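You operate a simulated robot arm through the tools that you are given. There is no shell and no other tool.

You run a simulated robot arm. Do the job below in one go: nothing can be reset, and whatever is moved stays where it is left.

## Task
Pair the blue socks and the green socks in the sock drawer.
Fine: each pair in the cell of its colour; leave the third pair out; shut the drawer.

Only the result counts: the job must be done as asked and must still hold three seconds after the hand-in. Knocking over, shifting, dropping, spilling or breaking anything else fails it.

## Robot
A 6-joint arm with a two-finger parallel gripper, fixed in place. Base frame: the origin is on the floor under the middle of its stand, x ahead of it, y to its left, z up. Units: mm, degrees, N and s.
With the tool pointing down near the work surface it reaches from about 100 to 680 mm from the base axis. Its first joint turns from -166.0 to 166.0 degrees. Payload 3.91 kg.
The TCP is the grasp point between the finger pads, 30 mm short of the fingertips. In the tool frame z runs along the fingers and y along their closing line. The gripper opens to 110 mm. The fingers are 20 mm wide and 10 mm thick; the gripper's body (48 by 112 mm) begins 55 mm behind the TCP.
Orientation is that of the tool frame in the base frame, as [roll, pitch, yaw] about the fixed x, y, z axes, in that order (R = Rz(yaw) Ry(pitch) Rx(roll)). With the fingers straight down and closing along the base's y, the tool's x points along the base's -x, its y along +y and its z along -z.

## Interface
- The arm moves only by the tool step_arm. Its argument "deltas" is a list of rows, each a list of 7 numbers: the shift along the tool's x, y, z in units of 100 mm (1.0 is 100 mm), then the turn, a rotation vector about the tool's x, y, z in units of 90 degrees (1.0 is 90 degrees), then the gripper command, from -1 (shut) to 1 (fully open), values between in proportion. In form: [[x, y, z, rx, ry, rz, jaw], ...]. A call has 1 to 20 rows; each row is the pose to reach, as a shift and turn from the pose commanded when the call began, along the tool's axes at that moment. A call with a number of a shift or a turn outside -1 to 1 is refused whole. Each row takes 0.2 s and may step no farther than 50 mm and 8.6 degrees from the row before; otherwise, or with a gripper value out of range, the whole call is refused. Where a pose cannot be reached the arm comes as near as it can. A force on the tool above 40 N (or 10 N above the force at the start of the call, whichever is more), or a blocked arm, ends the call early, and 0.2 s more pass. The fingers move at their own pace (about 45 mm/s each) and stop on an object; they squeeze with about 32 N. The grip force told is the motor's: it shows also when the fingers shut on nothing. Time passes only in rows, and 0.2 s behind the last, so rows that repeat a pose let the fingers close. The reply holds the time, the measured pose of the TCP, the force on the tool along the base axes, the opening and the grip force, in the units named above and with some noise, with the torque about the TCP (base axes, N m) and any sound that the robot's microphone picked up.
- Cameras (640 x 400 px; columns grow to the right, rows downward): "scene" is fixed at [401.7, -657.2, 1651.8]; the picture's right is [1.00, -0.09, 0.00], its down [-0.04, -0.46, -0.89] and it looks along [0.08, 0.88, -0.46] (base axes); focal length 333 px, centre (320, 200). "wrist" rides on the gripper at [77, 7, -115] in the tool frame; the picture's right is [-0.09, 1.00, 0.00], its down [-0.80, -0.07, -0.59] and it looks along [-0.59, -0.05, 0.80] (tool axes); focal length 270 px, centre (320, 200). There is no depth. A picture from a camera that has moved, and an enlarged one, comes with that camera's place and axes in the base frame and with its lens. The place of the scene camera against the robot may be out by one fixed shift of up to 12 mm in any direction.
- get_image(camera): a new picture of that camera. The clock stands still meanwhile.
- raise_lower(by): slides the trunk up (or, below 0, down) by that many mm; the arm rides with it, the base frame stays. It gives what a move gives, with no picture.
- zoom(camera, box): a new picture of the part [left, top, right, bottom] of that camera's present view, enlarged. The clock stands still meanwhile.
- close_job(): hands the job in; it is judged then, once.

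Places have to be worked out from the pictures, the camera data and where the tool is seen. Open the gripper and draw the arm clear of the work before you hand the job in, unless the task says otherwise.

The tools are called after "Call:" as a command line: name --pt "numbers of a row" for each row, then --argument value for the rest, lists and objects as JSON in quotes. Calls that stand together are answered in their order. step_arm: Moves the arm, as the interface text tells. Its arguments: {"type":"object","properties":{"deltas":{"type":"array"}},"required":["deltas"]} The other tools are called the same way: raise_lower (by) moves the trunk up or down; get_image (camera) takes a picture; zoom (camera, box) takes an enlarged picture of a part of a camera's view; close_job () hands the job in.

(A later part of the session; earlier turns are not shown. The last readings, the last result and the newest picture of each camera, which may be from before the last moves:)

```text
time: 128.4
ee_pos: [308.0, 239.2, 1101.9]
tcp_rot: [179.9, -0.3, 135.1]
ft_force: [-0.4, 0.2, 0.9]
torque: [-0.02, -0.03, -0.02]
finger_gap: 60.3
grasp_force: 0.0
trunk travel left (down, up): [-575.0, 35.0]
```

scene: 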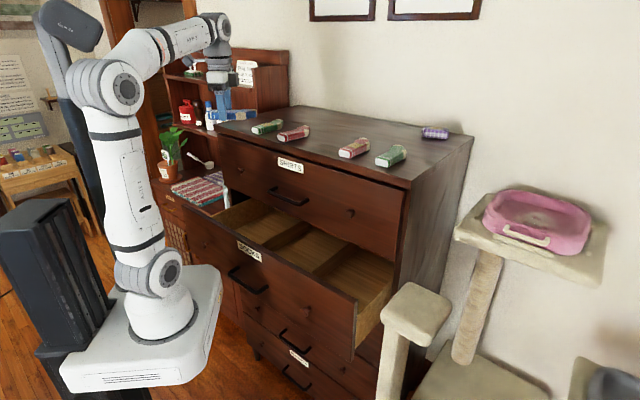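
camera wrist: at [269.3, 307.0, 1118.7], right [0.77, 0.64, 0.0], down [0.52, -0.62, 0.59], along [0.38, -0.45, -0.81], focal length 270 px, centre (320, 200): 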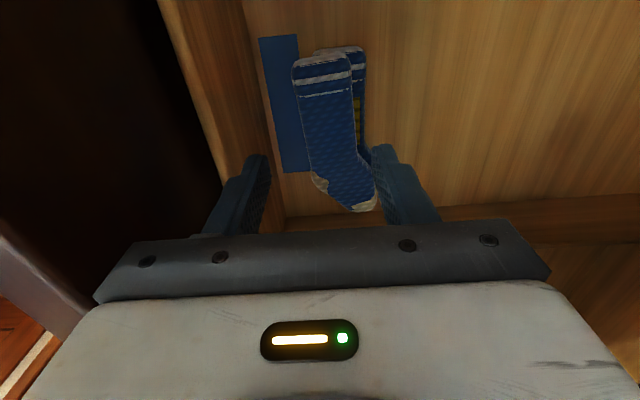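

The pair is fine. I rise out of the drawer toward the next sock, the green patched one.

Call:
step_arm --pt "0 0 -0.2 0 0 0 0.36" --pt "0 0 -0.5 0 0 0 0.36" --pt "0 0 -0.8 0 0 0 0.36" --pt "0 0 -1.0 0 0 0 0.36" --pt "0 0 -1.0 0 0 0 0.36"

Call:
step_arm --pt "0 0 -0.2 0 0 0 0.36" --pt "0 0 -0.5 0 0 0 0.36" --pt "0 0 -0.8 0 0 0 0.36" --pt "0 0 -1.0 0 0 0 0.36" --pt "0 0 -1.0 0 0 0 0.36"

Call:
step_arm --pt "0.05 0 -0.15 0 0 0 0.36" --pt "0.15 0 -0.3 0 0 -0.09 0.36" --pt "0.25 0 -0.45 0 0 -0.18 0.36" --pt "0.35 0 -0.6 0 0 -0.27 0.36" --pt "0.45 0 -0.75 0 0 -0.36 0.36" --pt "0.55 0 -0.9 0 0 -0.45 0.36" --pt "0.65 0 -1.0 0 0 -0.54 0.36" --pt "0.75 0 -1.0 0 0 -0.63 0.36" --pt "0.85 0 -1.0 0 0 -0.72 0.36" --pt "0.95 0 -1.0 0 0 -0.81 0.36" --pt "1.0 0 -1.0 0 0 -0.9 0.36" --pt "1.0 0 -1.0 0 0 -0.96 0.36" --pt "1.0 0 -1.0 0 0 -0.96 0.36"

Call:
get_image --camera "wrist"

```text
time: 129.6
ee_pos: [308.4, 239.6, 1202.1]
tcp_rot: [179.8, -0.2, 135.1]
ft_force: [-0.1, -0.7, 0.3]
torque: [0.03, 0.01, 0.03]
finger_gap: 75.0
grasp_force: 0.1
trunk travel left (down, up): [-575.0, 35.0]
```

```text
time: 130.8
ee_pos: [306.3, 237.6, 1303.0]
tcp_rot: [179.8, -0.3, 135.1]
ft_force: [0.6, 1.0, -0.1]
torque: [0.01, 0.03, -0.01]
finger_gap: 75.1
grasp_force: 0.0
trunk travel left (down, up): [-575.0, 35.0]
```

```text
time: 133.6
ee_pos: [237.7, 306.4, 1402.7]
tcp_rot: [179.7, 0.2, -138.4]
ft_force: [0.7, 0.6, -0.7]
torque: [0.01, -0.01, 0.0]
finger_gap: 74.6
grasp_force: 0.1
trunk travel left (down, up): [-575.0, 35.0]
```

```text
taken
camera wrist: at [175.4, 259.5, 1518.8], right [-0.59, 0.8, 0.01], down [0.65, 0.47, 0.6], along [0.48, 0.36, -0.8], focal length 270 px, centre (320, 200)
```

wrist: 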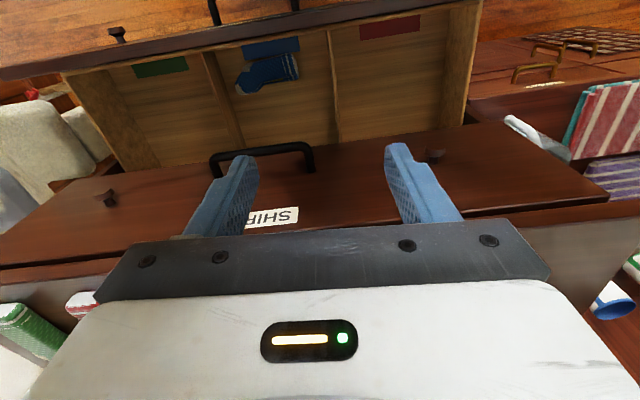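

The blue pair sits in its cell. I move over the green patched sock in two stages.

Call:
step_arm --pt "-0.05 0.05 -0.15 0 0 0 0.36" --pt "-0.15 0.1 -0.3 0 0 0 0.36" --pt "-0.3 0.2 -0.3 0 0 0 0.36" --pt "-0.45 0.3 -0.3 0 0 0 0.36" --pt "-0.62 0.38 -0.3 0 0 0 0.36" --pt "-0.8 0.45 -0.3 0 0 0 0.36"

Call:
step_arm --pt "-0.2 0.12 0 0 0 0 0.36" --pt "-0.4 0.24 0 0 0 0 0.36" --pt "-0.6 0.36 0.05 0 0 0 0.36" --pt "-0.85 0.46 0.1 0 0 0 0.36" --pt "-0.85 0.46 0.1 0 0 0 0.36"

Call:
get_image --camera "wrist"

```text
time: 135.0
ee_pos: [267.5, 394.7, 1433.0]
tcp_rot: [179.8, 0.3, -138.6]
ft_force: [-0.7, 0.5, 0.5]
torque: [0.01, 0.0, -0.01]
finger_gap: 74.9
grasp_force: 0.0
trunk travel left (down, up): [-575.0, 35.0]
```

```text
time: 136.2
ee_pos: [301.1, 484.9, 1426.0]
tcp_rot: [179.7, 0.3, -138.5]
ft_force: [-0.6, -0.4, -0.1]
torque: [0.02, -0.02, 0.01]
finger_gap: 74.8
grasp_force: 0.0
trunk travel left (down, up): [-575.0, 35.0]
```

```text
taken
camera wrist: at [238.4, 437.1, 1540.7], right [-0.59, 0.8, 0.01], down [0.65, 0.47, 0.6], along [0.48, 0.36, -0.8], focal length 270 px, centre (320, 200)
```

wrist: 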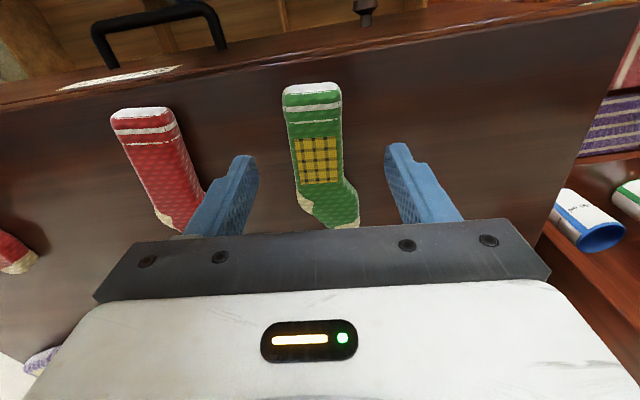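

The green patched sock is aligned with the tool. I shift 4 mm right and 18 mm outward and descend beside it.

Call:
step_arm --pt "-0.1 0.025 0 0 0 0 0.36" --pt "-0.18 0.045 0 0 0 0 0.36" --pt "-0.18 0.045 0.15 0 0 0 0.36" --pt "-0.18 0.045 0.3 0 0 0 0.36" --pt "-0.18 0.045 0.42 0 0 0 0.36" --pt "-0.18 0.045 0.52 0 0 0 0.36" --pt "-0.18 0.045 0.52 0 0 0 0.36"

Call:
get_image --camera "wrist"

Call:
zoom --camera "scene" --box '[210, 90, 330, 165]'

```text
time: 137.8
ee_pos: [310.7, 501.3, 1371.9]
tcp_rot: [179.6, 0.1, -138.4]
ft_force: [-0.4, -0.3, 1.3]
torque: [-0.01, 0.0, 0.01]
finger_gap: 74.8
grasp_force: 0.1
trunk travel left (down, up): [-575.0, 35.0]
```

```text
taken
camera wrist: at [249.0, 453.6, 1487.2], right [-0.59, 0.8, 0.0], down [0.65, 0.47, 0.6], along [0.48, 0.36, -0.8], focal length 270 px, centre (320, 200)
```

wrist: 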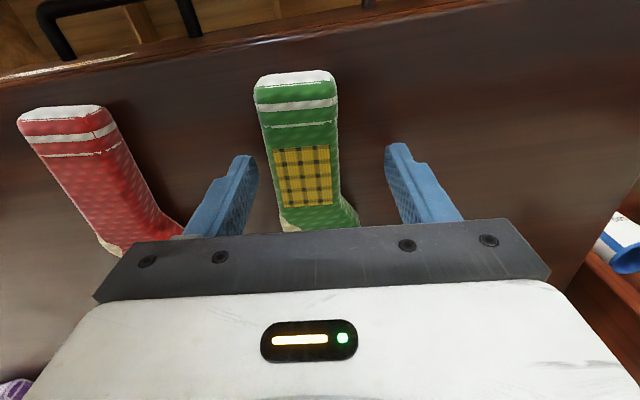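

```text
5.33 times, centred on (270, 128) of scene
camera zoom: at [401.7, -657.2, 1651.8], right [1.0, -0.09, 0.0], down [-0.04, -0.46, -0.89], along [0.08, 0.88, -0.46], focal length 1777 px, centre (587, 587)
```

zoom: 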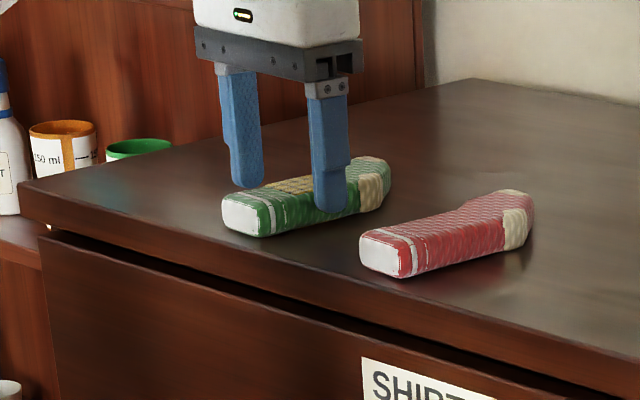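

Clearances are fine; I shift 2 mm left for margin, descend 12 mm and close.

Call:
step_arm --pt "0 -0.02 0.03 0 0 0 0.36" --pt "0 -0.02 0.07 0 0 0 0.36" --pt "0 -0.02 0.11 0 0 0 0.36" --pt "0 -0.02 0.12 0 0 0 0.36" --pt "0 -0.02 0.12 0 0 0 0.1" --pt "0 -0.02 0.12 0 0 0 -0.2" --pt "0 -0.02 0.12 0 0 0 -0.6" --pt "0 -0.02 0.12 0 0 0 -1" --pt "0 -0.02 0.12 0 0 0 -1" --pt "0 -0.02 0.12 0 0 0 -1"

Call:
step_arm --pt "0 0 -0.1 0 0 0 -1" --pt "0 0 -0.25 0 0 0 -1" --pt "0 0 -0.45 0 0 0 -1" --pt "0 0 -0.65 0 0 0 -1" --pt "0 0 -0.75 0 0 0 -1" --pt "0 0 -0.75 0 0 0 -1"

Call:
get_image --camera "wrist"

Call:
zoom --camera "scene" --box '[160, 60, 400, 210]'

```text
time: 140.0
ee_pos: [312.7, 499.6, 1360.0]
tcp_rot: [179.7, 0.2, -138.5]
ft_force: [0.1, 0.3, 2.2]
torque: [-0.04, -0.05, -0.02]
finger_gap: 52.8
grasp_force: 32.3
trunk travel left (down, up): [-575.0, 35.0]
```

```text
time: 141.4
ee_pos: [311.5, 499.0, 1434.9]
tcp_rot: [179.7, 0.2, -138.5]
ft_force: [0.0, 0.3, 0.1]
torque: [-0.04, 0.03, -0.01]
finger_gap: 52.7
grasp_force: 32.1
trunk travel left (down, up): [-575.0, 35.0]
```

```text
taken
camera wrist: at [250.1, 451.4, 1551.0], right [-0.59, 0.8, 0.01], down [0.65, 0.47, 0.6], along [0.48, 0.36, -0.8], focal length 270 px, centre (320, 200)
```

wrist: 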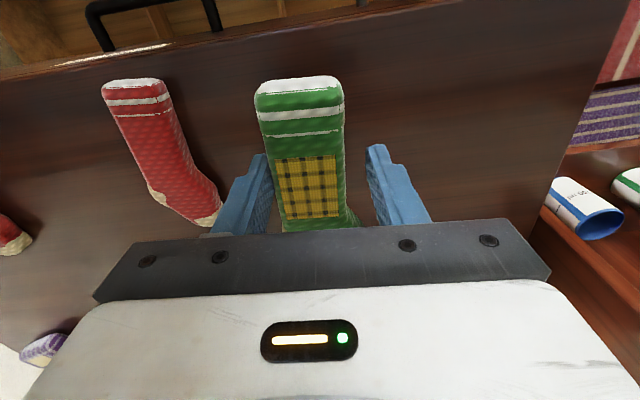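

```text
2.67 times, centred on (280, 135) of scene
camera zoom: at [401.7, -657.2, 1651.8], right [1.0, -0.09, 0.0], down [-0.04, -0.46, -0.89], along [0.08, 0.88, -0.46], focal length 889 px, centre (427, 373)
```

zoom: 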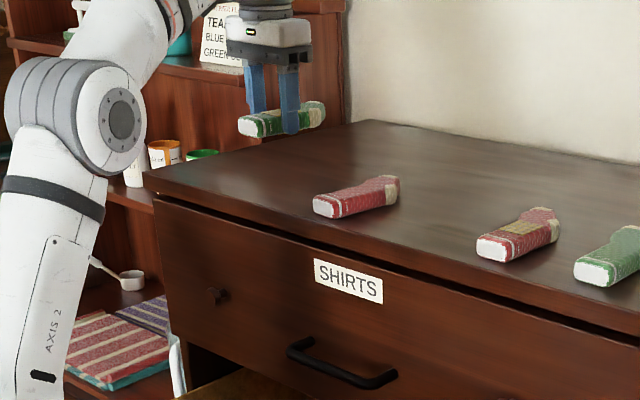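

The green patched sock is held. I carry it back over the front edge and start turning.

Call:
step_arm --pt "0.15 -0.05 0 0 0 0 -1" --pt "0.35 -0.2 0 0 0 0 -1" --pt "0.55 -0.35 0 0 0 0 -1" --pt "0.75 -0.55 0 0 0 0 -1" --pt "0.9 -0.7 0 0 0 0 -1" --pt "0.9 -0.7 0 0 0 0 -1"

Call:
step_arm --pt "0.08 -0.12 0 0 0 0.0625 -1" --pt "0.16 -0.24 0 0 0 0.125 -1" --pt "0.24 -0.36 0 0 0 0.1875 -1" --pt "0.32 -0.48 0 0 0 0.25 -1" --pt "0.4 -0.6 0 0 0 0.3125 -1" --pt "0.48 -0.72 0 0 0 0.375 -1" --pt "0.55 -0.84 0 0 0 0.4375 -1" --pt "0.6 -0.95 0 0 0 0.5 -1" --pt "0.6 -0.95 0 0 0 0.5 -1"

```text
time: 142.8
ee_pos: [289.8, 386.8, 1434.6]
tcp_rot: [179.7, 0.3, -138.4]
ft_force: [-0.7, -1.2, -0.3]
torque: [0.0, -0.02, 0.01]
finger_gap: 52.9
grasp_force: 32.1
trunk travel left (down, up): [-575.0, 35.0]
```

```text
time: 144.8
ee_pos: [309.8, 275.9, 1434.5]
tcp_rot: [179.6, 0.0, 176.5]
ft_force: [0.5, -0.5, 0.0]
torque: [0.0, 0.01, 0.01]
finger_gap: 52.6
grasp_force: 31.8
trunk travel left (down, up): [-575.0, 35.0]
```

Continuing toward the green cell, turning on the way.

Call:
step_arm --pt "-0.15 -0.16 0 0 0 0.04 -1" --pt "-0.3 -0.32 0 0 0 0.08 -1" --pt "-0.45 -0.48 0 0 0 0.12 -1" --pt "-0.6 -0.64 0 0 0 0.16 -1" --pt "-0.75 -0.8 0 0 0 0.2 -1" --pt "-0.86 -0.93 0 0 0 0.23 -1" --pt "-0.86 -0.93 0 0 0 0.23 -1"

```text
time: 146.4
ee_pos: [389.6, 177.9, 1435.0]
tcp_rot: [179.7, -0.2, 155.7]
ft_force: [0.2, -0.2, 0.6]
torque: [0.0, 0.0, 0.01]
finger_gap: 52.8
grasp_force: 32.2
trunk travel left (down, up): [-575.0, 35.0]
```

One more stage to above the green cell.

Call:
step_arm --pt "-0.18 -0.1 0 0 0 0.04 -1" --pt "-0.36 -0.2 0 0 0 0.08 -1" --pt "-0.54 -0.3 0 0 0 0.12 -1" --pt "-0.72 -0.4 0 0 0 0.16 -1" --pt "-0.9 -0.5 0 0 0 0.2 -1" --pt "-1.0 -0.55 0 0 0 0.23 -1" --pt "-1.0 -0.55 0 0 0 0.23 -1"

Call:
get_image --camera "wrist"

Call:
get_image --camera "scene"

```text
time: 148.0
ee_pos: [459.4, 86.3, 1433.5]
tcp_rot: [179.9, -0.4, 135.0]
ft_force: [0.1, 0.1, -1.1]
torque: [-0.02, -0.01, 0.0]
finger_gap: 52.9
grasp_force: 32.6
trunk travel left (down, up): [-575.0, 35.0]
```

```text
taken
camera wrist: at [408.9, 142.7, 1549.8], right [0.77, 0.64, 0.0], down [0.52, -0.62, 0.59], along [0.38, -0.45, -0.81], focal length 270 px, centre (320, 200)
```

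wrist: 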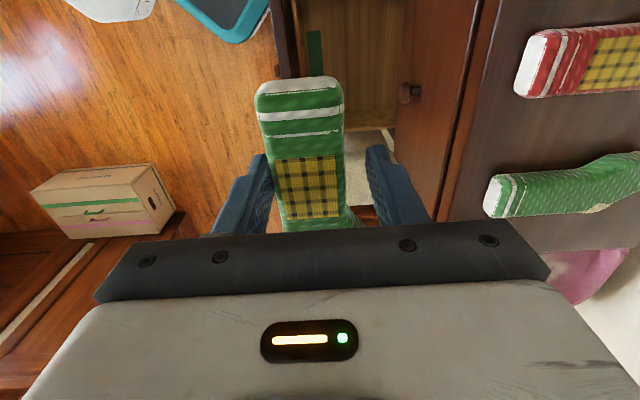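

```text
taken
```

scene: 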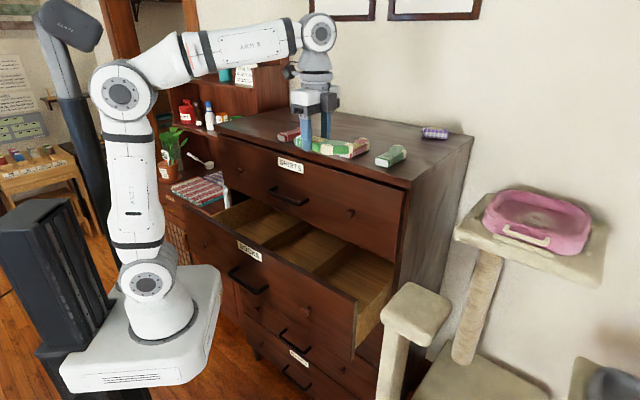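

The green strip lies below at l≈237–345. I correct to l≈277, n≈390 and descend in stages; the SHIRTS knob at n≈480 stays clear.

Call:
step_arm --pt "-0.06 0.02 0.1 0 0 0 -1" --pt "-0.13 0.04 0.3 0 0 0 -1" --pt "-0.13 0.04 0.5 0 0 0 -1" --pt "-0.13 0.04 0.7 0 0 0 -1" --pt "-0.13 0.04 0.9 0 0 0 -1" --pt "-0.13 0.04 1.0 0 0 0 -1"

Call:
step_arm --pt "0 0 0.15 0 0 0 -1" --pt "0 0 0.35 0 0 0 -1" --pt "0 0 0.55 0 0 0 -1" --pt "0 0 0.75 0 0 0 -1" --pt "0 0 0.95 0 0 0 -1" --pt "0 0 1.0 0 0 0 -1"

Call:
get_image --camera "wrist"

Call:
zoom --camera "scene" --box '[200, 80, 480, 255]'

```text
time: 149.4
ee_pos: [470.9, 80.8, 1332.4]
tcp_rot: [179.8, -0.2, 135.1]
ft_force: [0.1, -0.9, 0.2]
torque: [0.01, -0.01, -0.02]
finger_gap: 52.8
grasp_force: 31.4
trunk travel left (down, up): [-575.0, 35.0]
```

```text
time: 150.8
ee_pos: [469.7, 83.5, 1233.3]
tcp_rot: [179.7, -0.3, 135.2]
ft_force: [0.5, 0.7, -0.8]
torque: [0.04, -0.02, 0.01]
finger_gap: 52.5
grasp_force: 32.5
trunk travel left (down, up): [-575.0, 35.0]
```

```text
taken
camera wrist: at [420.1, 139.5, 1348.5], right [0.77, 0.64, 0.0], down [0.52, -0.62, 0.59], along [0.38, -0.45, -0.81], focal length 270 px, centre (320, 200)
```

wrist: 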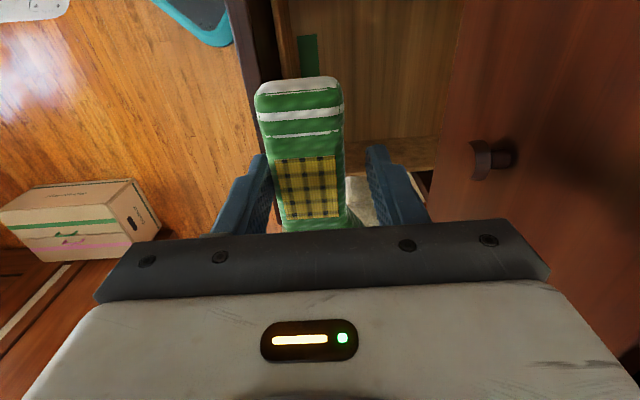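

```text
2.29 times, centred on (340, 168) of scene
camera zoom: at [401.7, -657.2, 1651.8], right [1.0, -0.09, 0.0], down [-0.04, -0.46, -0.89], along [0.08, 0.88, -0.46], focal length 762 px, centre (274, 274)
```

zoom: 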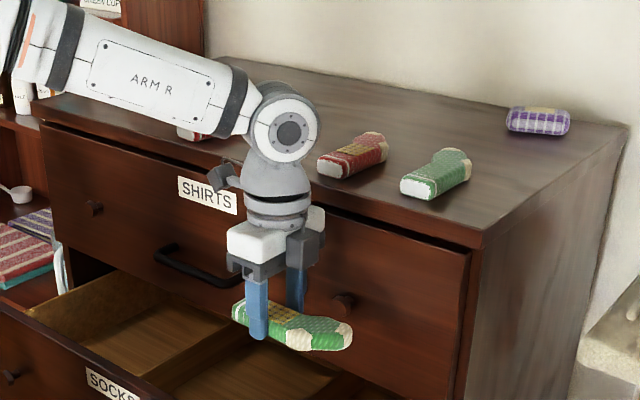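

The sock is well inside the green cell's outline. I continue down past the knob and panel levels.

Call:
step_arm --pt "0 0 0.15 0 0 0 -1" --pt "0 0 0.3 0 0 0 -1" --pt "0 0 0.45 0 0 0 -1" --pt "0 0 0.6 0 0 0 -1" --pt "0 0 0.75 0 0 0 -1" --pt "0 0 0.9 0 0 0 -1" --pt "0 0 0.95 0 0 0 -1"

Call:
step_arm --pt "0 0 0.1 0 0 0 -1" --pt "0 0 0.22 0 0 0 -1" --pt "0 0 0.34 0 0 0 -1" --pt "0 0 0.46 0 0 0 -1" --pt "0 0 0.58 0 0 0 -1" --pt "0 0 0.7 0 0 0 -1" --pt "0 0 0.82 0 0 0 -1" --pt "0 0 0.94 0 0 0 -1" --pt "0 0 1.0 0 0 0 -1" --pt "0 0 1.0 0 0 0 -1"

Call:
get_image --camera "wrist"

Call:
zoom --camera "scene" --box '[200, 120, 440, 270]'

```text
time: 152.4
ee_pos: [470.2, 83.4, 1137.2]
tcp_rot: [179.8, -0.3, 135.1]
ft_force: [0.2, 0.1, -1.4]
torque: [-0.02, 0.01, 0.01]
finger_gap: 52.8
grasp_force: 32.2
trunk travel left (down, up): [-575.0, 35.0]
```

```text
time: 154.6
ee_pos: [470.2, 83.4, 1037.6]
tcp_rot: [179.8, -0.2, 135.1]
ft_force: [-0.1, 1.0, -0.1]
torque: [0.0, 0.02, 0.01]
finger_gap: 52.9
grasp_force: 31.9
trunk travel left (down, up): [-575.0, 35.0]
```

```text
taken
camera wrist: at [420.5, 139.9, 1153.7], right [0.77, 0.64, 0.0], down [0.52, -0.62, 0.59], along [0.38, -0.45, -0.81], focal length 270 px, centre (320, 200)
```

wrist: 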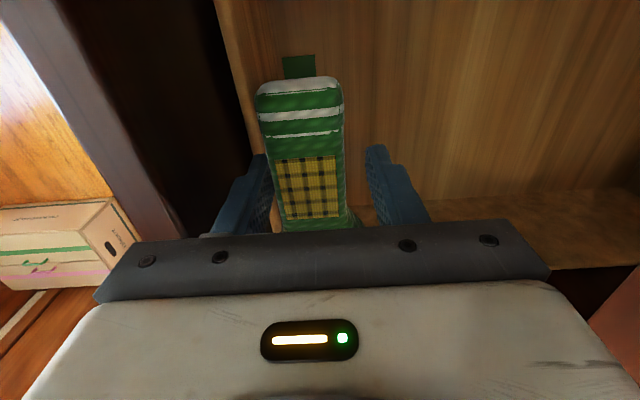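

```text
2.67 times, centred on (320, 195) of scene
camera zoom: at [401.7, -657.2, 1651.8], right [1.0, -0.09, 0.0], down [-0.04, -0.46, -0.89], along [0.08, 0.88, -0.46], focal length 889 px, centre (320, 213)
```

zoom: 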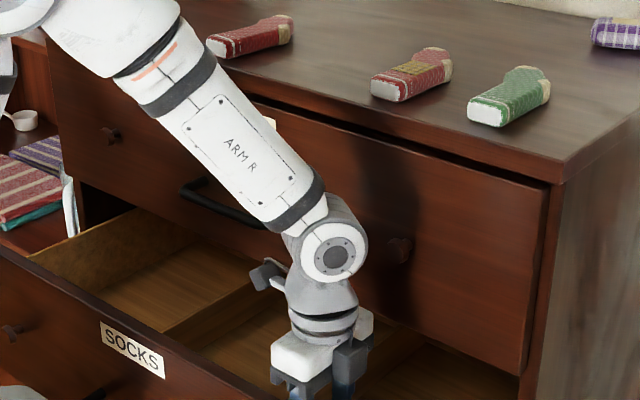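

The forearm stays clear of the handle. I go to n≈415 above the panel level and then straight down to z≈930.

Call:
step_arm --pt "0 0.06 0.03 0 0 0 -1" --pt "0 0.12 0.06 0 0 0 -1" --pt "0 0.18 0.08 0 0 0 -1" --pt "0 0.24 0.12 0 0 0 -1" --pt "0 0.26 0.24 0 0 0 -1" --pt "0 0.28 0.36 0 0 0 -1" --pt "0 0.3 0.48 0 0 0 -1" --pt "0 0.32 0.6 0 0 0 -1" --pt "0 0.33 0.72 0 0 0 -1" --pt "0 0.33 0.84 0 0 0 -1" --pt "0 0.33 0.96 0 0 0 -1" --pt "0 0.33 1.0 0 0 0 -1" --pt "0 0.33 1.0 0 0 0 -1"

Call:
get_image --camera "wrist"

Call:
zoom --camera "scene" --box '[200, 120, 440, 270]'

```text
time: 157.4
ee_pos: [493.5, 106.6, 938.1]
tcp_rot: [179.8, -0.2, 135.2]
ft_force: [0.0, 0.2, -0.2]
torque: [0.01, 0.0, 0.02]
finger_gap: 53.0
grasp_force: 32.0
trunk travel left (down, up): [-575.0, 35.0]
```

```text
taken
camera wrist: at [443.7, 163.7, 1053.9], right [0.77, 0.64, 0.0], down [0.52, -0.62, 0.59], along [0.38, -0.45, -0.81], focal length 270 px, centre (320, 200)
```

wrist: 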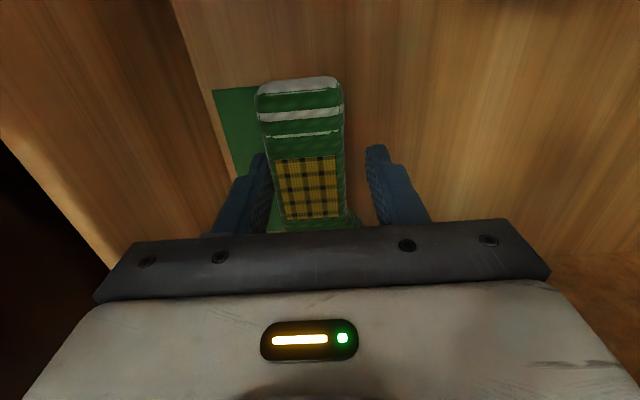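

```text
2.67 times, centred on (320, 195) of scene
camera zoom: at [401.7, -657.2, 1651.8], right [1.0, -0.09, 0.0], down [-0.04, -0.46, -0.89], along [0.08, 0.88, -0.46], focal length 889 px, centre (320, 213)
```

zoom: 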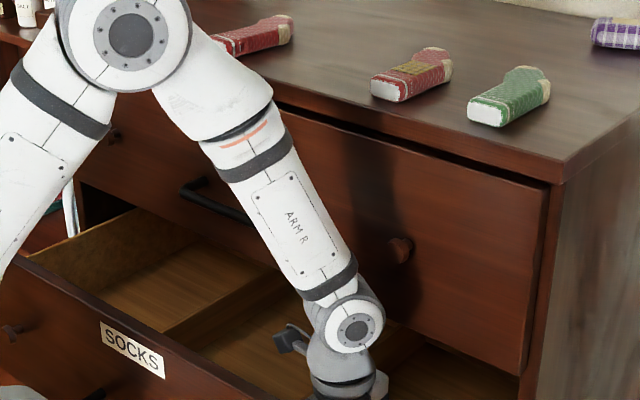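

The sock is above the green strip at the right depth. I lower it to the floor in small steps.

Call:
step_arm --pt "0 0 0.06 0 0 0 -1" --pt "0 0 0.12 0 0 0 -1" --pt "0 0 0.18 0 0 0 -1" --pt "0 0 0.22 0 0 0 -1" --pt "0 0 0.25 0 0 0 -1" --pt "0 0 0.27 0 0 0 -1" --pt "0 0 0.27 0 0 0 -1"

```text
time: 159.0
ee_pos: [493.4, 106.6, 910.0]
tcp_rot: [179.9, -0.4, 135.1]
ft_force: [-0.1, -0.5, -0.1]
torque: [-0.04, 0.04, -0.02]
finger_gap: 52.7
grasp_force: 32.2
trunk travel left (down, up): [-575.0, 35.0]
```

No contact at 910 yet; I go on by 2 mm steps.

Call:
step_arm --pt "0 0 0.02 0 0 0 -1" --pt "0 0 0.035 0 0 0 -1" --pt "0 0 0.05 0 0 0 -1" --pt "0 0 0.05 0 0 0 -1"

```text
time: 160.0
ee_pos: [494.1, 106.5, 907.0]
tcp_rot: [179.7, -0.2, 135.1]
ft_force: [0.4, 0.0, 6.9]
torque: [-0.62, -0.35, 0.03]
finger_gap: 52.7
grasp_force: 31.9
trunk travel left (down, up): [-575.0, 35.0]
```

Light contact (7 N) at the toe end. I go 2 mm more, then release.

Call:
step_arm --pt "0 0 0.01 0 0 0 -1" --pt "0 0 0.02 0 0 0 -1" --pt "0 0 0.02 0 0 0 -1"

Call:
step_arm --pt "0 0 -0.01 0 0 0 -1" --pt "0 0 -0.01 0 0 0 -0.03" --pt "0 0 -0.01 0 0 0 0.1" --pt "0 0 -0.01 0 0 0 0.2" --pt "0 0 -0.01 0 0 0 0.31" --pt "0 0 -0.01 0 0 0 0.31"

Call:
get_image --camera "wrist"

```text
time: 160.8
ee_pos: [494.5, 107.0, 906.2]
tcp_rot: [179.5, -0.1, 135.1]
ft_force: [4.2, -1.0, 33.4]
torque: [-1.0, 0.36, 0.25]
finger_gap: 52.6
grasp_force: 32.2
trunk travel left (down, up): [-575.0, 35.0]
```

```text
time: 162.2
ee_pos: [492.2, 106.2, 905.2]
tcp_rot: [179.5, -0.2, 135.1]
ft_force: [11.8, -1.9, 25.2]
torque: [-0.91, 0.19, 0.43]
finger_gap: 68.7
grasp_force: 0.1
trunk travel left (down, up): [-575.0, 35.0]
```

```text
taken
camera wrist: at [443.5, 163.1, 1022.0], right [0.77, 0.64, 0.01], down [0.52, -0.62, 0.59], along [0.38, -0.45, -0.81], focal length 270 px, centre (320, 200)
```

wrist: 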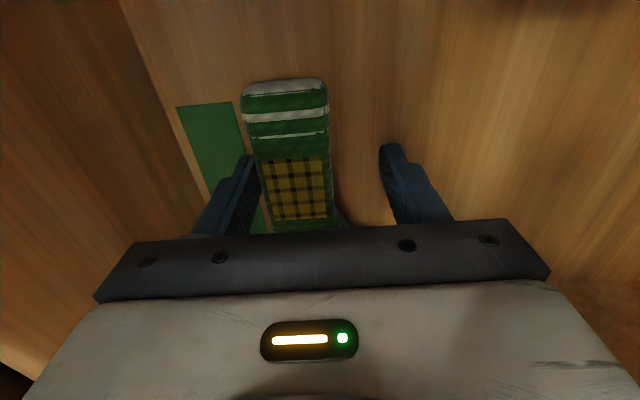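

The fingertips themselves are touching the floor. I raise 5 mm to free them and finish opening.

Call:
step_arm --pt "0 0 -0.03 0 0 0 0.31" --pt "0 0 -0.06 0 0 0 0.31" --pt "0 0 -0.06 0 0 0 0.31" --pt "0 0 -0.06 0 0 0 0.31"

Call:
get_image --camera "wrist"

```text
time: 163.2
ee_pos: [492.8, 106.8, 911.4]
tcp_rot: [179.7, -0.3, 135.0]
ft_force: [0.1, -0.7, 0.4]
torque: [-0.01, 0.05, 0.01]
finger_gap: 72.2
grasp_force: 0.1
trunk travel left (down, up): [-575.0, 35.0]
```

```text
taken
camera wrist: at [443.9, 164.1, 1027.3], right [0.77, 0.64, 0.0], down [0.52, -0.62, 0.59], along [0.38, -0.45, -0.81], focal length 270 px, centre (320, 200)
```

wrist: 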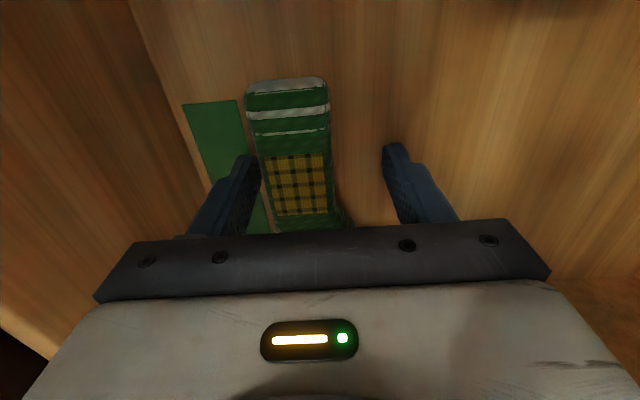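

Free. I lift straight up, then step back from the knob level and rise further.

Call:
step_arm --pt "0 0 -0.1 0 0 0 0.31" --pt "0 0 -0.25 0 0 0 0.31" --pt "0 0 -0.4 0 0 0 0.09" --pt "0 0 -0.6 0 0 0 0.09" --pt "0 0 -0.8 0 0 0 0.09" --pt "0 0 -1.0 0 0 0 0.09" --pt "0 0 -1.0 0 0 0 0.09"

Call:
get_image --camera "wrist"

```text
time: 164.8
ee_pos: [492.4, 107.7, 1010.3]
tcp_rot: [179.8, -0.2, 135.1]
ft_force: [-0.1, 0.0, 0.3]
torque: [0.02, 0.01, 0.01]
finger_gap: 60.0
grasp_force: 0.0
trunk travel left (down, up): [-575.0, 35.0]
```

```text
taken
camera wrist: at [444.0, 164.4, 1126.2], right [0.77, 0.64, 0.0], down [0.52, -0.62, 0.59], along [0.38, -0.45, -0.81], focal length 270 px, centre (320, 200)
```

wrist: 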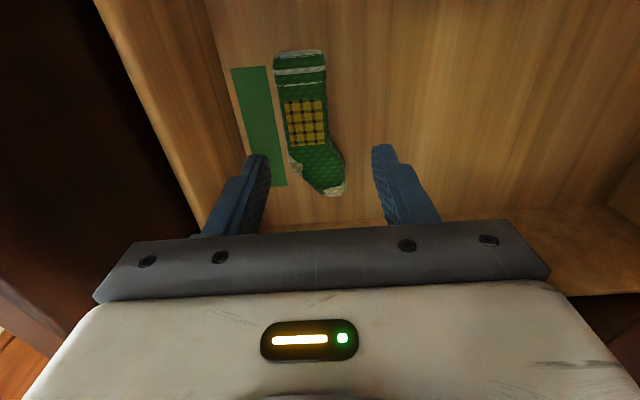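

The green patched sock lies in the green cell beside its strip. I continue up.

Call:
step_arm --pt "0 0 -0.1 0 0 0 0.09" --pt "0 0 -0.2 0 0 0 0.09" --pt "0 -0.12 -0.23 0 0 0 0.09" --pt "0 -0.24 -0.26 0 0 0 0.09" --pt "0 -0.33 -0.3 0 0 0 0.09" --pt "0 -0.33 -0.5 0 0 0 0.09" --pt "0 -0.33 -0.7 0 0 0 0.09" --pt "0 -0.33 -0.9 0 0 0 0.09" --pt "0 -0.33 -1.0 0 0 0 0.09"

Call:
step_arm --pt "0 0 -0.2 0 0 0 0.36" --pt "0 0 -0.5 0 0 0 0.36" --pt "0 0 -0.8 0 0 0 0.36" --pt "0 0 -1.0 0 0 0 0.36" --pt "0 0 -1.0 0 0 0 0.36"

Call:
step_arm --pt "0 0 -0.2 0 0 0 0.36" --pt "0 0 -0.5 0 0 0 0.36" --pt "0 0 -0.8 0 0 0 0.36" --pt "0 0 -1.0 0 0 0 0.36" --pt "0 0 -1.0 0 0 0 0.36"

```text
time: 166.8
ee_pos: [469.8, 83.3, 1110.6]
tcp_rot: [179.8, -0.3, 135.1]
ft_force: [0.2, -0.2, -0.4]
torque: [0.0, 0.02, 0.0]
finger_gap: 59.9
grasp_force: 0.0
trunk travel left (down, up): [-575.0, 35.0]
```

```text
time: 168.0
ee_pos: [468.7, 81.4, 1210.9]
tcp_rot: [179.8, -0.3, 135.0]
ft_force: [-0.6, 0.6, 0.7]
torque: [-0.01, -0.03, 0.01]
finger_gap: 74.8
grasp_force: 0.0
trunk travel left (down, up): [-575.0, 35.0]
```

```text
time: 169.2
ee_pos: [470.6, 82.5, 1311.2]
tcp_rot: [179.8, -0.3, 135.1]
ft_force: [-0.1, 0.2, 0.6]
torque: [0.02, -0.02, -0.02]
finger_gap: 74.8
grasp_force: 0.1
trunk travel left (down, up): [-575.0, 35.0]
```

Next is the green plain sock near the right end, at the edge of reach. I raise the trunk its last 35 mm to gain height there, then rise and turn the tool back.

Call:
raise_lower --by 35

Call:
step_arm --pt "0 0 -0.15 0 0 0 0.36" --pt "0 0 -0.3 0 0 -0.09 0.36" --pt "0 0 -0.45 0 0 -0.18 0.36" --pt "0 0 -0.6 0 0 -0.27 0.36" --pt "0 0 -0.75 0 0 -0.36 0.36" --pt "0 0 -0.85 0 0 -0.45 0.36" --pt "0 0 -0.9 0 0 -0.54 0.36" --pt "0 0 -0.9 0 0 -0.63 0.36" --pt "0 0 -0.9 0 0 -0.72 0.36" --pt "0 0 -0.9 0 0 -0.81 0.36" --pt "0 0 -0.9 0 0 -0.9 0.36" --pt "0 0 -0.9 0 0 -0.965 0.36" --pt "0 0 -0.9 0 0 -0.965 0.36"

Call:
get_image --camera "wrist"

Call:
get_image --camera "scene"

```text
time: 170.0
ee_pos: [471.0, 82.4, 1346.0]
tcp_rot: [179.8, -0.3, 135.0]
ft_force: [0.2, -0.6, 0.3]
torque: [-0.01, 0.02, -0.02]
finger_gap: 75.0
grasp_force: 0.1
trunk travel left (down, up): [-610.0, 0.0]
```

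```text
time: 172.8
ee_pos: [468.6, 81.3, 1434.4]
tcp_rot: [179.6, 0.2, -137.9]
ft_force: [0.5, -0.5, -0.3]
torque: [-0.01, 0.03, 0.02]
finger_gap: 74.8
grasp_force: 0.0
trunk travel left (down, up): [-610.0, 0.0]
```

```text
taken
camera wrist: at [407.6, 32.8, 1550.7], right [-0.6, 0.8, 0.01], down [0.64, 0.48, 0.6], along [0.47, 0.36, -0.8], focal length 270 px, centre (320, 200)
```

wrist: 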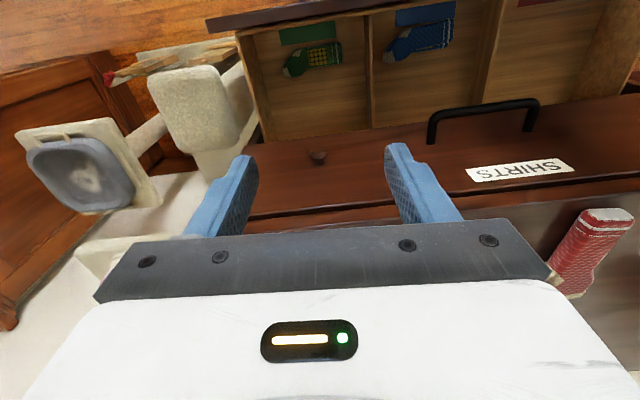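

```text
taken
```

scene: 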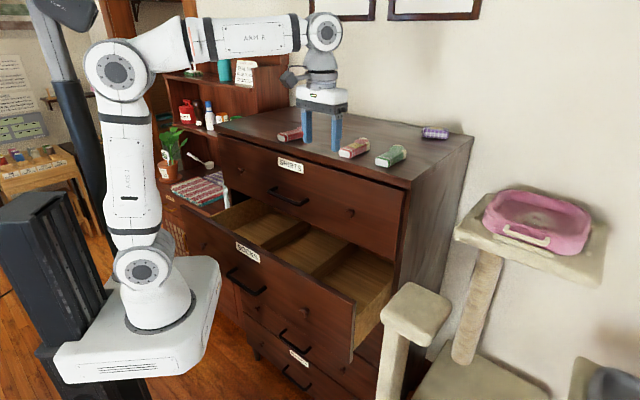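

I move towards the green plain sock in two stages at z≈1434.

Call:
step_arm --pt "-0.15 -0.06 0 0 0 0 0.36" --pt "-0.3 -0.12 0 0 0 0 0.36" --pt "-0.5 -0.18 0 0 0 0 0.36" --pt "-0.67 -0.25 0 0 0 0 0.36" --pt "-0.67 -0.25 0 0 0 0 0.36"

Call:
step_arm --pt "-0.15 -0.06 0 0 0 0 0.36" --pt "-0.3 -0.12 0 0 0 0 0.36" --pt "-0.5 -0.18 0 0 0 0 0.36" --pt "-0.67 -0.25 0 0 0 0 0.36" --pt "-0.67 -0.25 0 0 0 0 0.36"

Call:
get_image --camera "wrist"

```text
time: 174.0
ee_pos: [537.5, 107.2, 1434.1]
tcp_rot: [179.7, 0.2, -138.2]
ft_force: [0.2, -0.1, 0.2]
torque: [-0.01, -0.01, -0.04]
finger_gap: 74.9
grasp_force: 0.0
trunk travel left (down, up): [-610.0, 0.0]
```

```text
time: 175.2
ee_pos: [602.7, 133.5, 1434.5]
tcp_rot: [179.6, 0.2, -138.0]
ft_force: [0.4, -0.2, 1.0]
torque: [0.01, 0.0, -0.02]
finger_gap: 74.9
grasp_force: 0.1
trunk travel left (down, up): [-610.0, 0.0]
```

```text
taken
camera wrist: at [541.3, 85.7, 1550.5], right [-0.6, 0.8, 0.01], down [0.64, 0.48, 0.6], along [0.48, 0.36, -0.8], focal length 270 px, centre (320, 200)
```

wrist: 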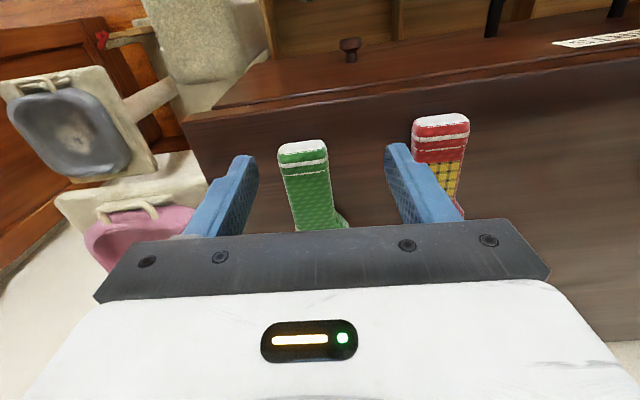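

The sock's leg is ahead; grasp point about 61 mm further out and 7 mm left. I move there at z≈1400 and align 2°.

Call:
step_arm --pt "-0.12 -0.02 0.05 0 0 -0.005 0.36" --pt "-0.24 -0.03 0.12 0 0 -0.01 0.36" --pt "-0.36 -0.05 0.2 0 0 -0.015 0.36" --pt "-0.48 -0.06 0.28 0 0 -0.02 0.36" --pt "-0.61 -0.07 0.35 0 0 -0.026 0.36" --pt "-0.61 -0.07 0.35 0 0 -0.026 0.36"

Call:
get_image --camera "wrist"

Call:
zoom --camera "scene" --box '[300, 80, 460, 180]'

```text
time: 176.6
ee_pos: [651.7, 169.0, 1401.3]
tcp_rot: [179.8, 0.2, -135.7]
ft_force: [0.0, 0.2, 0.5]
torque: [0.0, -0.02, -0.02]
finger_gap: 74.6
grasp_force: 0.1
trunk travel left (down, up): [-610.0, 0.0]
```

```text
taken
camera wrist: at [593.4, 119.1, 1516.5], right [-0.63, 0.77, 0.0], down [0.62, 0.5, 0.6], along [0.46, 0.38, -0.8], focal length 270 px, centre (320, 200)
```

wrist: 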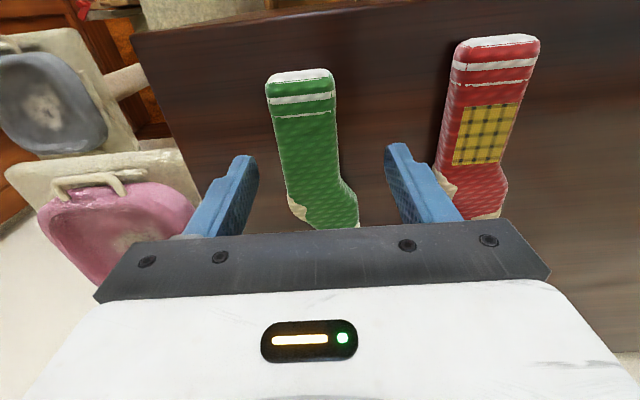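

```text
4.00 times, centred on (380, 130) of scene
camera zoom: at [401.7, -657.2, 1651.8], right [1.0, -0.09, 0.0], down [-0.04, -0.46, -0.89], along [0.08, 0.88, -0.46], focal length 1333 px, centre (80, 480)
```

zoom: 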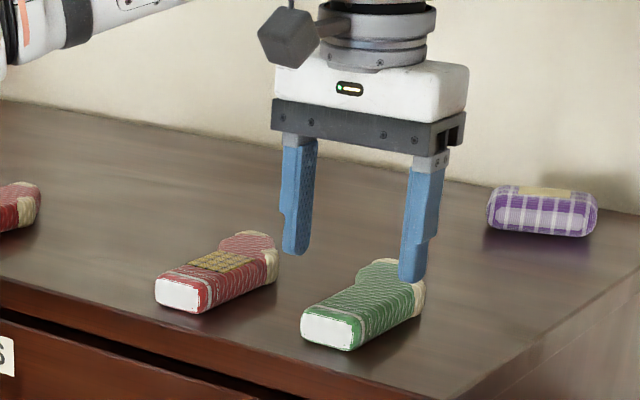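

The jaws line up with the leg (foot bulge included). I turn 3° more and descend to just beside the sock.

Call:
step_arm --pt "0 0 0.1 0 0 -0.015 0.36" --pt "0 0 0.2 0 0 -0.033 0.36" --pt "0 0 0.28 0 0 -0.033 0.36" --pt "0 0 0.28 0 0 -0.033 0.36"

Call:
get_image --camera "wrist"

Call:
zoom --camera "scene" --box '[300, 80, 460, 180]'

```text
time: 177.6
ee_pos: [652.2, 170.7, 1374.3]
tcp_rot: [179.8, 0.2, -132.8]
ft_force: [0.1, 0.3, -0.7]
torque: [0.02, 0.01, 0.01]
finger_gap: 74.7
grasp_force: 0.1
trunk travel left (down, up): [-610.0, 0.0]
```

```text
taken
camera wrist: at [595.5, 116.4, 1489.0], right [-0.67, 0.74, 0.0], down [0.6, 0.54, 0.6], along [0.44, 0.4, -0.8], focal length 270 px, centre (320, 200)
```

wrist: 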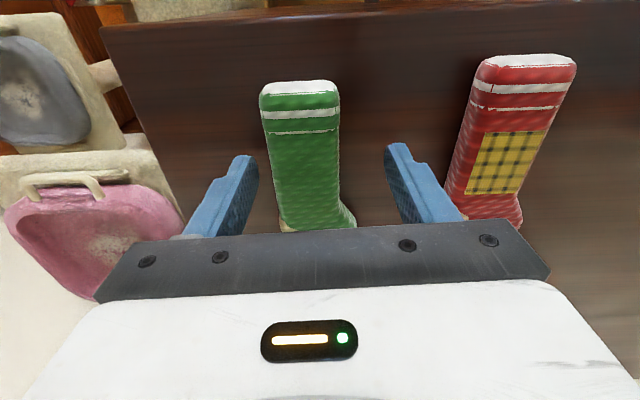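

```text
4.00 times, centred on (380, 130) of scene
camera zoom: at [401.7, -657.2, 1651.8], right [1.0, -0.09, 0.0], down [-0.04, -0.46, -0.89], along [0.08, 0.88, -0.46], focal length 1333 px, centre (80, 480)
```

zoom: 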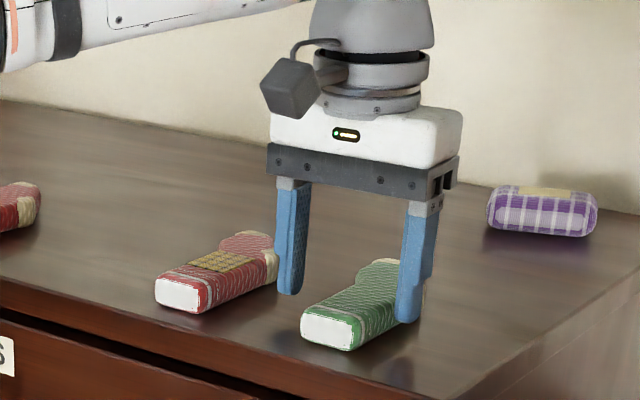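

Both fingers are clear of the red sock. I descend 14 mm and close.

Call:
step_arm --pt "0 0 0.04 0 0 0 0.36" --pt "0 0 0.08 0 0 0 0.36" --pt "0 0 0.12 0 0 0 0.36" --pt "0 0 0.14 0 0 0 0.36" --pt "0 0 0.14 0 0 0 0.1" --pt "0 0 0.14 0 0 0 -0.2" --pt "0 0 0.14 0 0 0 -0.6" --pt "0 0 0.14 0 0 0 -1" --pt "0 0 0.14 0 0 0 -1" --pt "0 0 0.14 0 0 0 -1"

Call:
get_image --camera "wrist"

```text
time: 179.8
ee_pos: [652.6, 167.9, 1360.6]
tcp_rot: [179.7, 0.4, -132.8]
ft_force: [15.6, -6.4, 27.4]
torque: [-0.98, -0.9, 0.35]
finger_gap: 53.2
grasp_force: 31.9
trunk travel left (down, up): [-610.0, 0.0]
```

```text
taken
camera wrist: at [596.2, 113.7, 1475.1], right [-0.67, 0.74, 0.0], down [0.59, 0.54, 0.6], along [0.44, 0.41, -0.8], focal length 270 px, centre (320, 200)
```

wrist: 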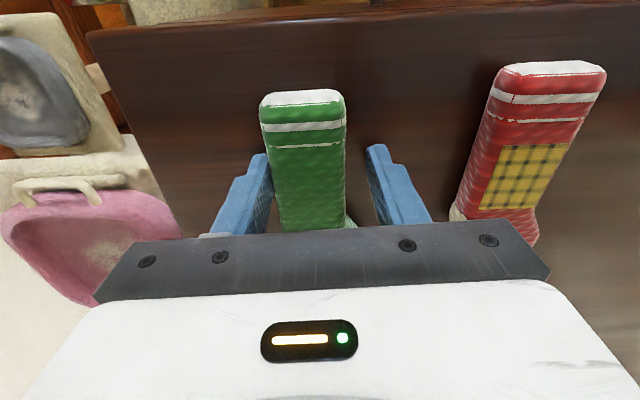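

Gripped; the fingertips press lightly on the top. I lift gently straight up.

Call:
step_arm --pt "0 0 -0.03 0 0 0 -1" --pt "0 0 -0.08 0 0 0 -1" --pt "0 0 -0.18 0 0 0 -1" --pt "0 0 -0.3 0 0 0 -1" --pt "0 0 -0.45 0 0 0 -1" --pt "0 0 -0.6 0 0 0 -1" --pt "0 0 -0.6 0 0 0 -1"

Call:
get_image --camera "wrist"

Call:
zoom --camera "scene" --box '[260, 60, 460, 185]'

```text
time: 181.4
ee_pos: [652.4, 169.5, 1417.7]
tcp_rot: [179.7, 0.2, -132.7]
ft_force: [-0.4, -0.4, -0.1]
torque: [0.0, 0.0, 0.03]
finger_gap: 52.5
grasp_force: 32.2
trunk travel left (down, up): [-610.0, 0.0]
```

```text
taken
camera wrist: at [596.1, 115.2, 1533.8], right [-0.67, 0.74, 0.01], down [0.6, 0.54, 0.6], along [0.44, 0.4, -0.8], focal length 270 px, centre (320, 200)
```

wrist: 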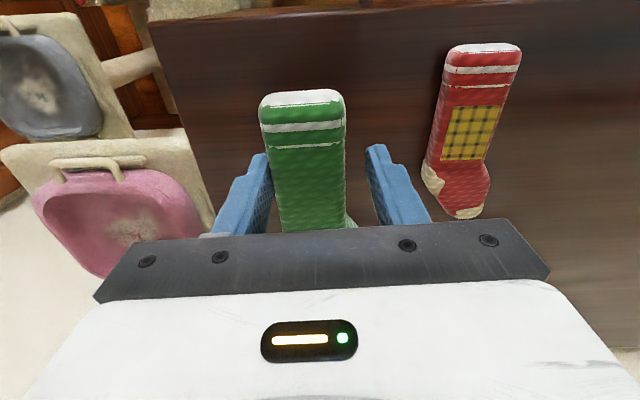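

```text
3.20 times, centred on (360, 122) of scene
camera zoom: at [401.7, -657.2, 1651.8], right [1.0, -0.09, 0.0], down [-0.04, -0.46, -0.89], along [0.08, 0.88, -0.46], focal length 1066 px, centre (192, 448)
```

zoom: 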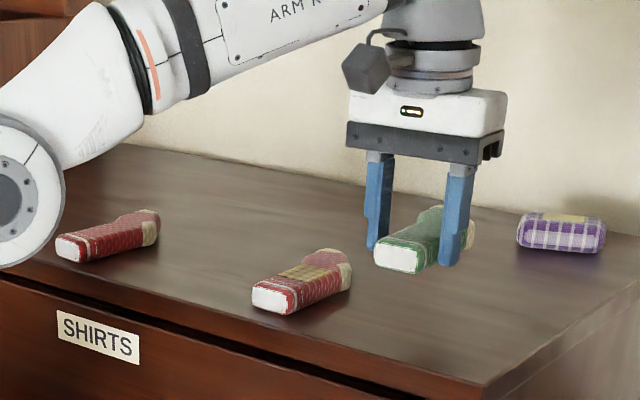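

The last sock is in the jaws. I carry it back off the dresser top first.

Call:
step_arm --pt "0.15 0 -0.03 0 0 0 -1" --pt "0.35 0 -0.08 0 0 0 -1" --pt "0.55 0 -0.15 0 0 0 -1" --pt "0.75 0 -0.2 0 0 0 -1" --pt "0.95 0 -0.2 0 0 0 -1" --pt "0.95 0 -0.2 0 0 0 -1"

Call:
step_arm --pt "0.12 0.08 0 0 0 0.065 -1" --pt "0.24 0.16 0 0 0 0.13 -1" --pt "0.36 0.24 0 0 0 0.195 -1" --pt "0.48 0.32 0 0 0 0.26 -1" --pt "0.6 0.4 0 0 0 0.325 -1" --pt "0.72 0.48 0 0 0 0.39 -1" --pt "0.84 0.56 0 0 0 0.455 -1" --pt "0.94 0.62 0 0 0 0.52 -1" --pt "0.94 0.62 0 0 0 0.52 -1"

Call:
get_image --camera "scene"

```text
time: 182.8
ee_pos: [587.9, 99.0, 1437.3]
tcp_rot: [179.7, 0.2, -132.7]
ft_force: [-0.4, -0.4, -0.2]
torque: [0.01, 0.0, 0.01]
finger_gap: 53.0
grasp_force: 32.1
trunk travel left (down, up): [-610.0, 0.0]
```

```text
time: 184.8
ee_pos: [480.5, 72.7, 1437.1]
tcp_rot: [179.7, 0.1, -179.6]
ft_force: [0.8, -1.0, 0.0]
torque: [0.0, 0.01, -0.01]
finger_gap: 52.9
grasp_force: 31.7
trunk travel left (down, up): [-610.0, 0.0]
```

```text
taken
```

scene: 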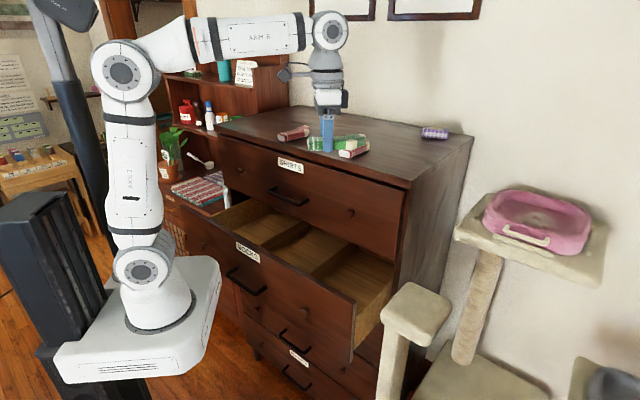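

I finish the turn above the green cell.

Call:
step_arm --pt "0.02 0.02 0 0 0 0.075 -1" --pt "0.04 0.04 0 0 0 0.15 -1" --pt "0.06 0.06 0 0 0 0.225 -1" --pt "0.08 0.08 0 0 0 0.3 -1" --pt "0.1 0.09 0 0 0 0.375 -1" --pt "0.12 0.1 0 0 0 0.45 -1" --pt "0.13 0.115 0 0 0 0.505 -1" --pt "0.13 0.115 0 0 0 0.505 -1"

Call:
step_arm --pt "0 0 0.15 0 0 0 -1" --pt "0 0 0.35 0 0 0 -1" --pt "0 0 0.55 0 0 0 -1" --pt "0 0 0.75 0 0 0 -1" --pt "0 0 0.95 0 0 0 -1" --pt "0 0 1.0 0 0 0 -1"

Call:
get_image --camera "wrist"

```text
time: 186.6
ee_pos: [466.5, 85.1, 1437.2]
tcp_rot: [179.8, -0.3, 134.9]
ft_force: [1.0, -0.3, -1.1]
torque: [0.02, 0.04, 0.02]
finger_gap: 52.7
grasp_force: 31.9
trunk travel left (down, up): [-610.0, 0.0]
```

```text
time: 188.0
ee_pos: [465.5, 84.7, 1338.5]
tcp_rot: [179.9, -0.3, 135.0]
ft_force: [-0.4, -0.4, -0.1]
torque: [0.04, 0.01, -0.01]
finger_gap: 52.7
grasp_force: 32.0
trunk travel left (down, up): [-610.0, 0.0]
```

```text
taken
camera wrist: at [416.3, 142.7, 1454.7], right [0.77, 0.64, 0.0], down [0.52, -0.62, 0.59], along [0.38, -0.45, -0.81], focal length 270 px, centre (320, 200)
```

wrist: 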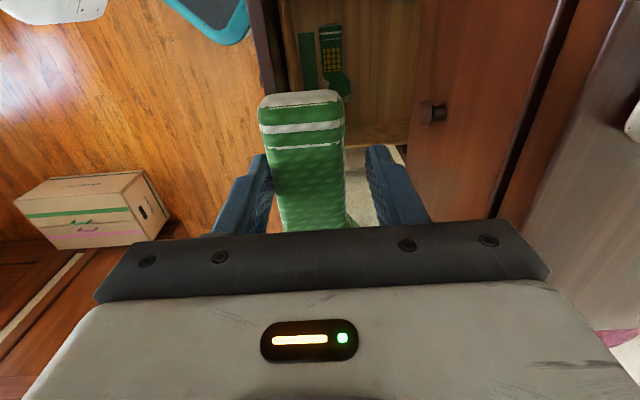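

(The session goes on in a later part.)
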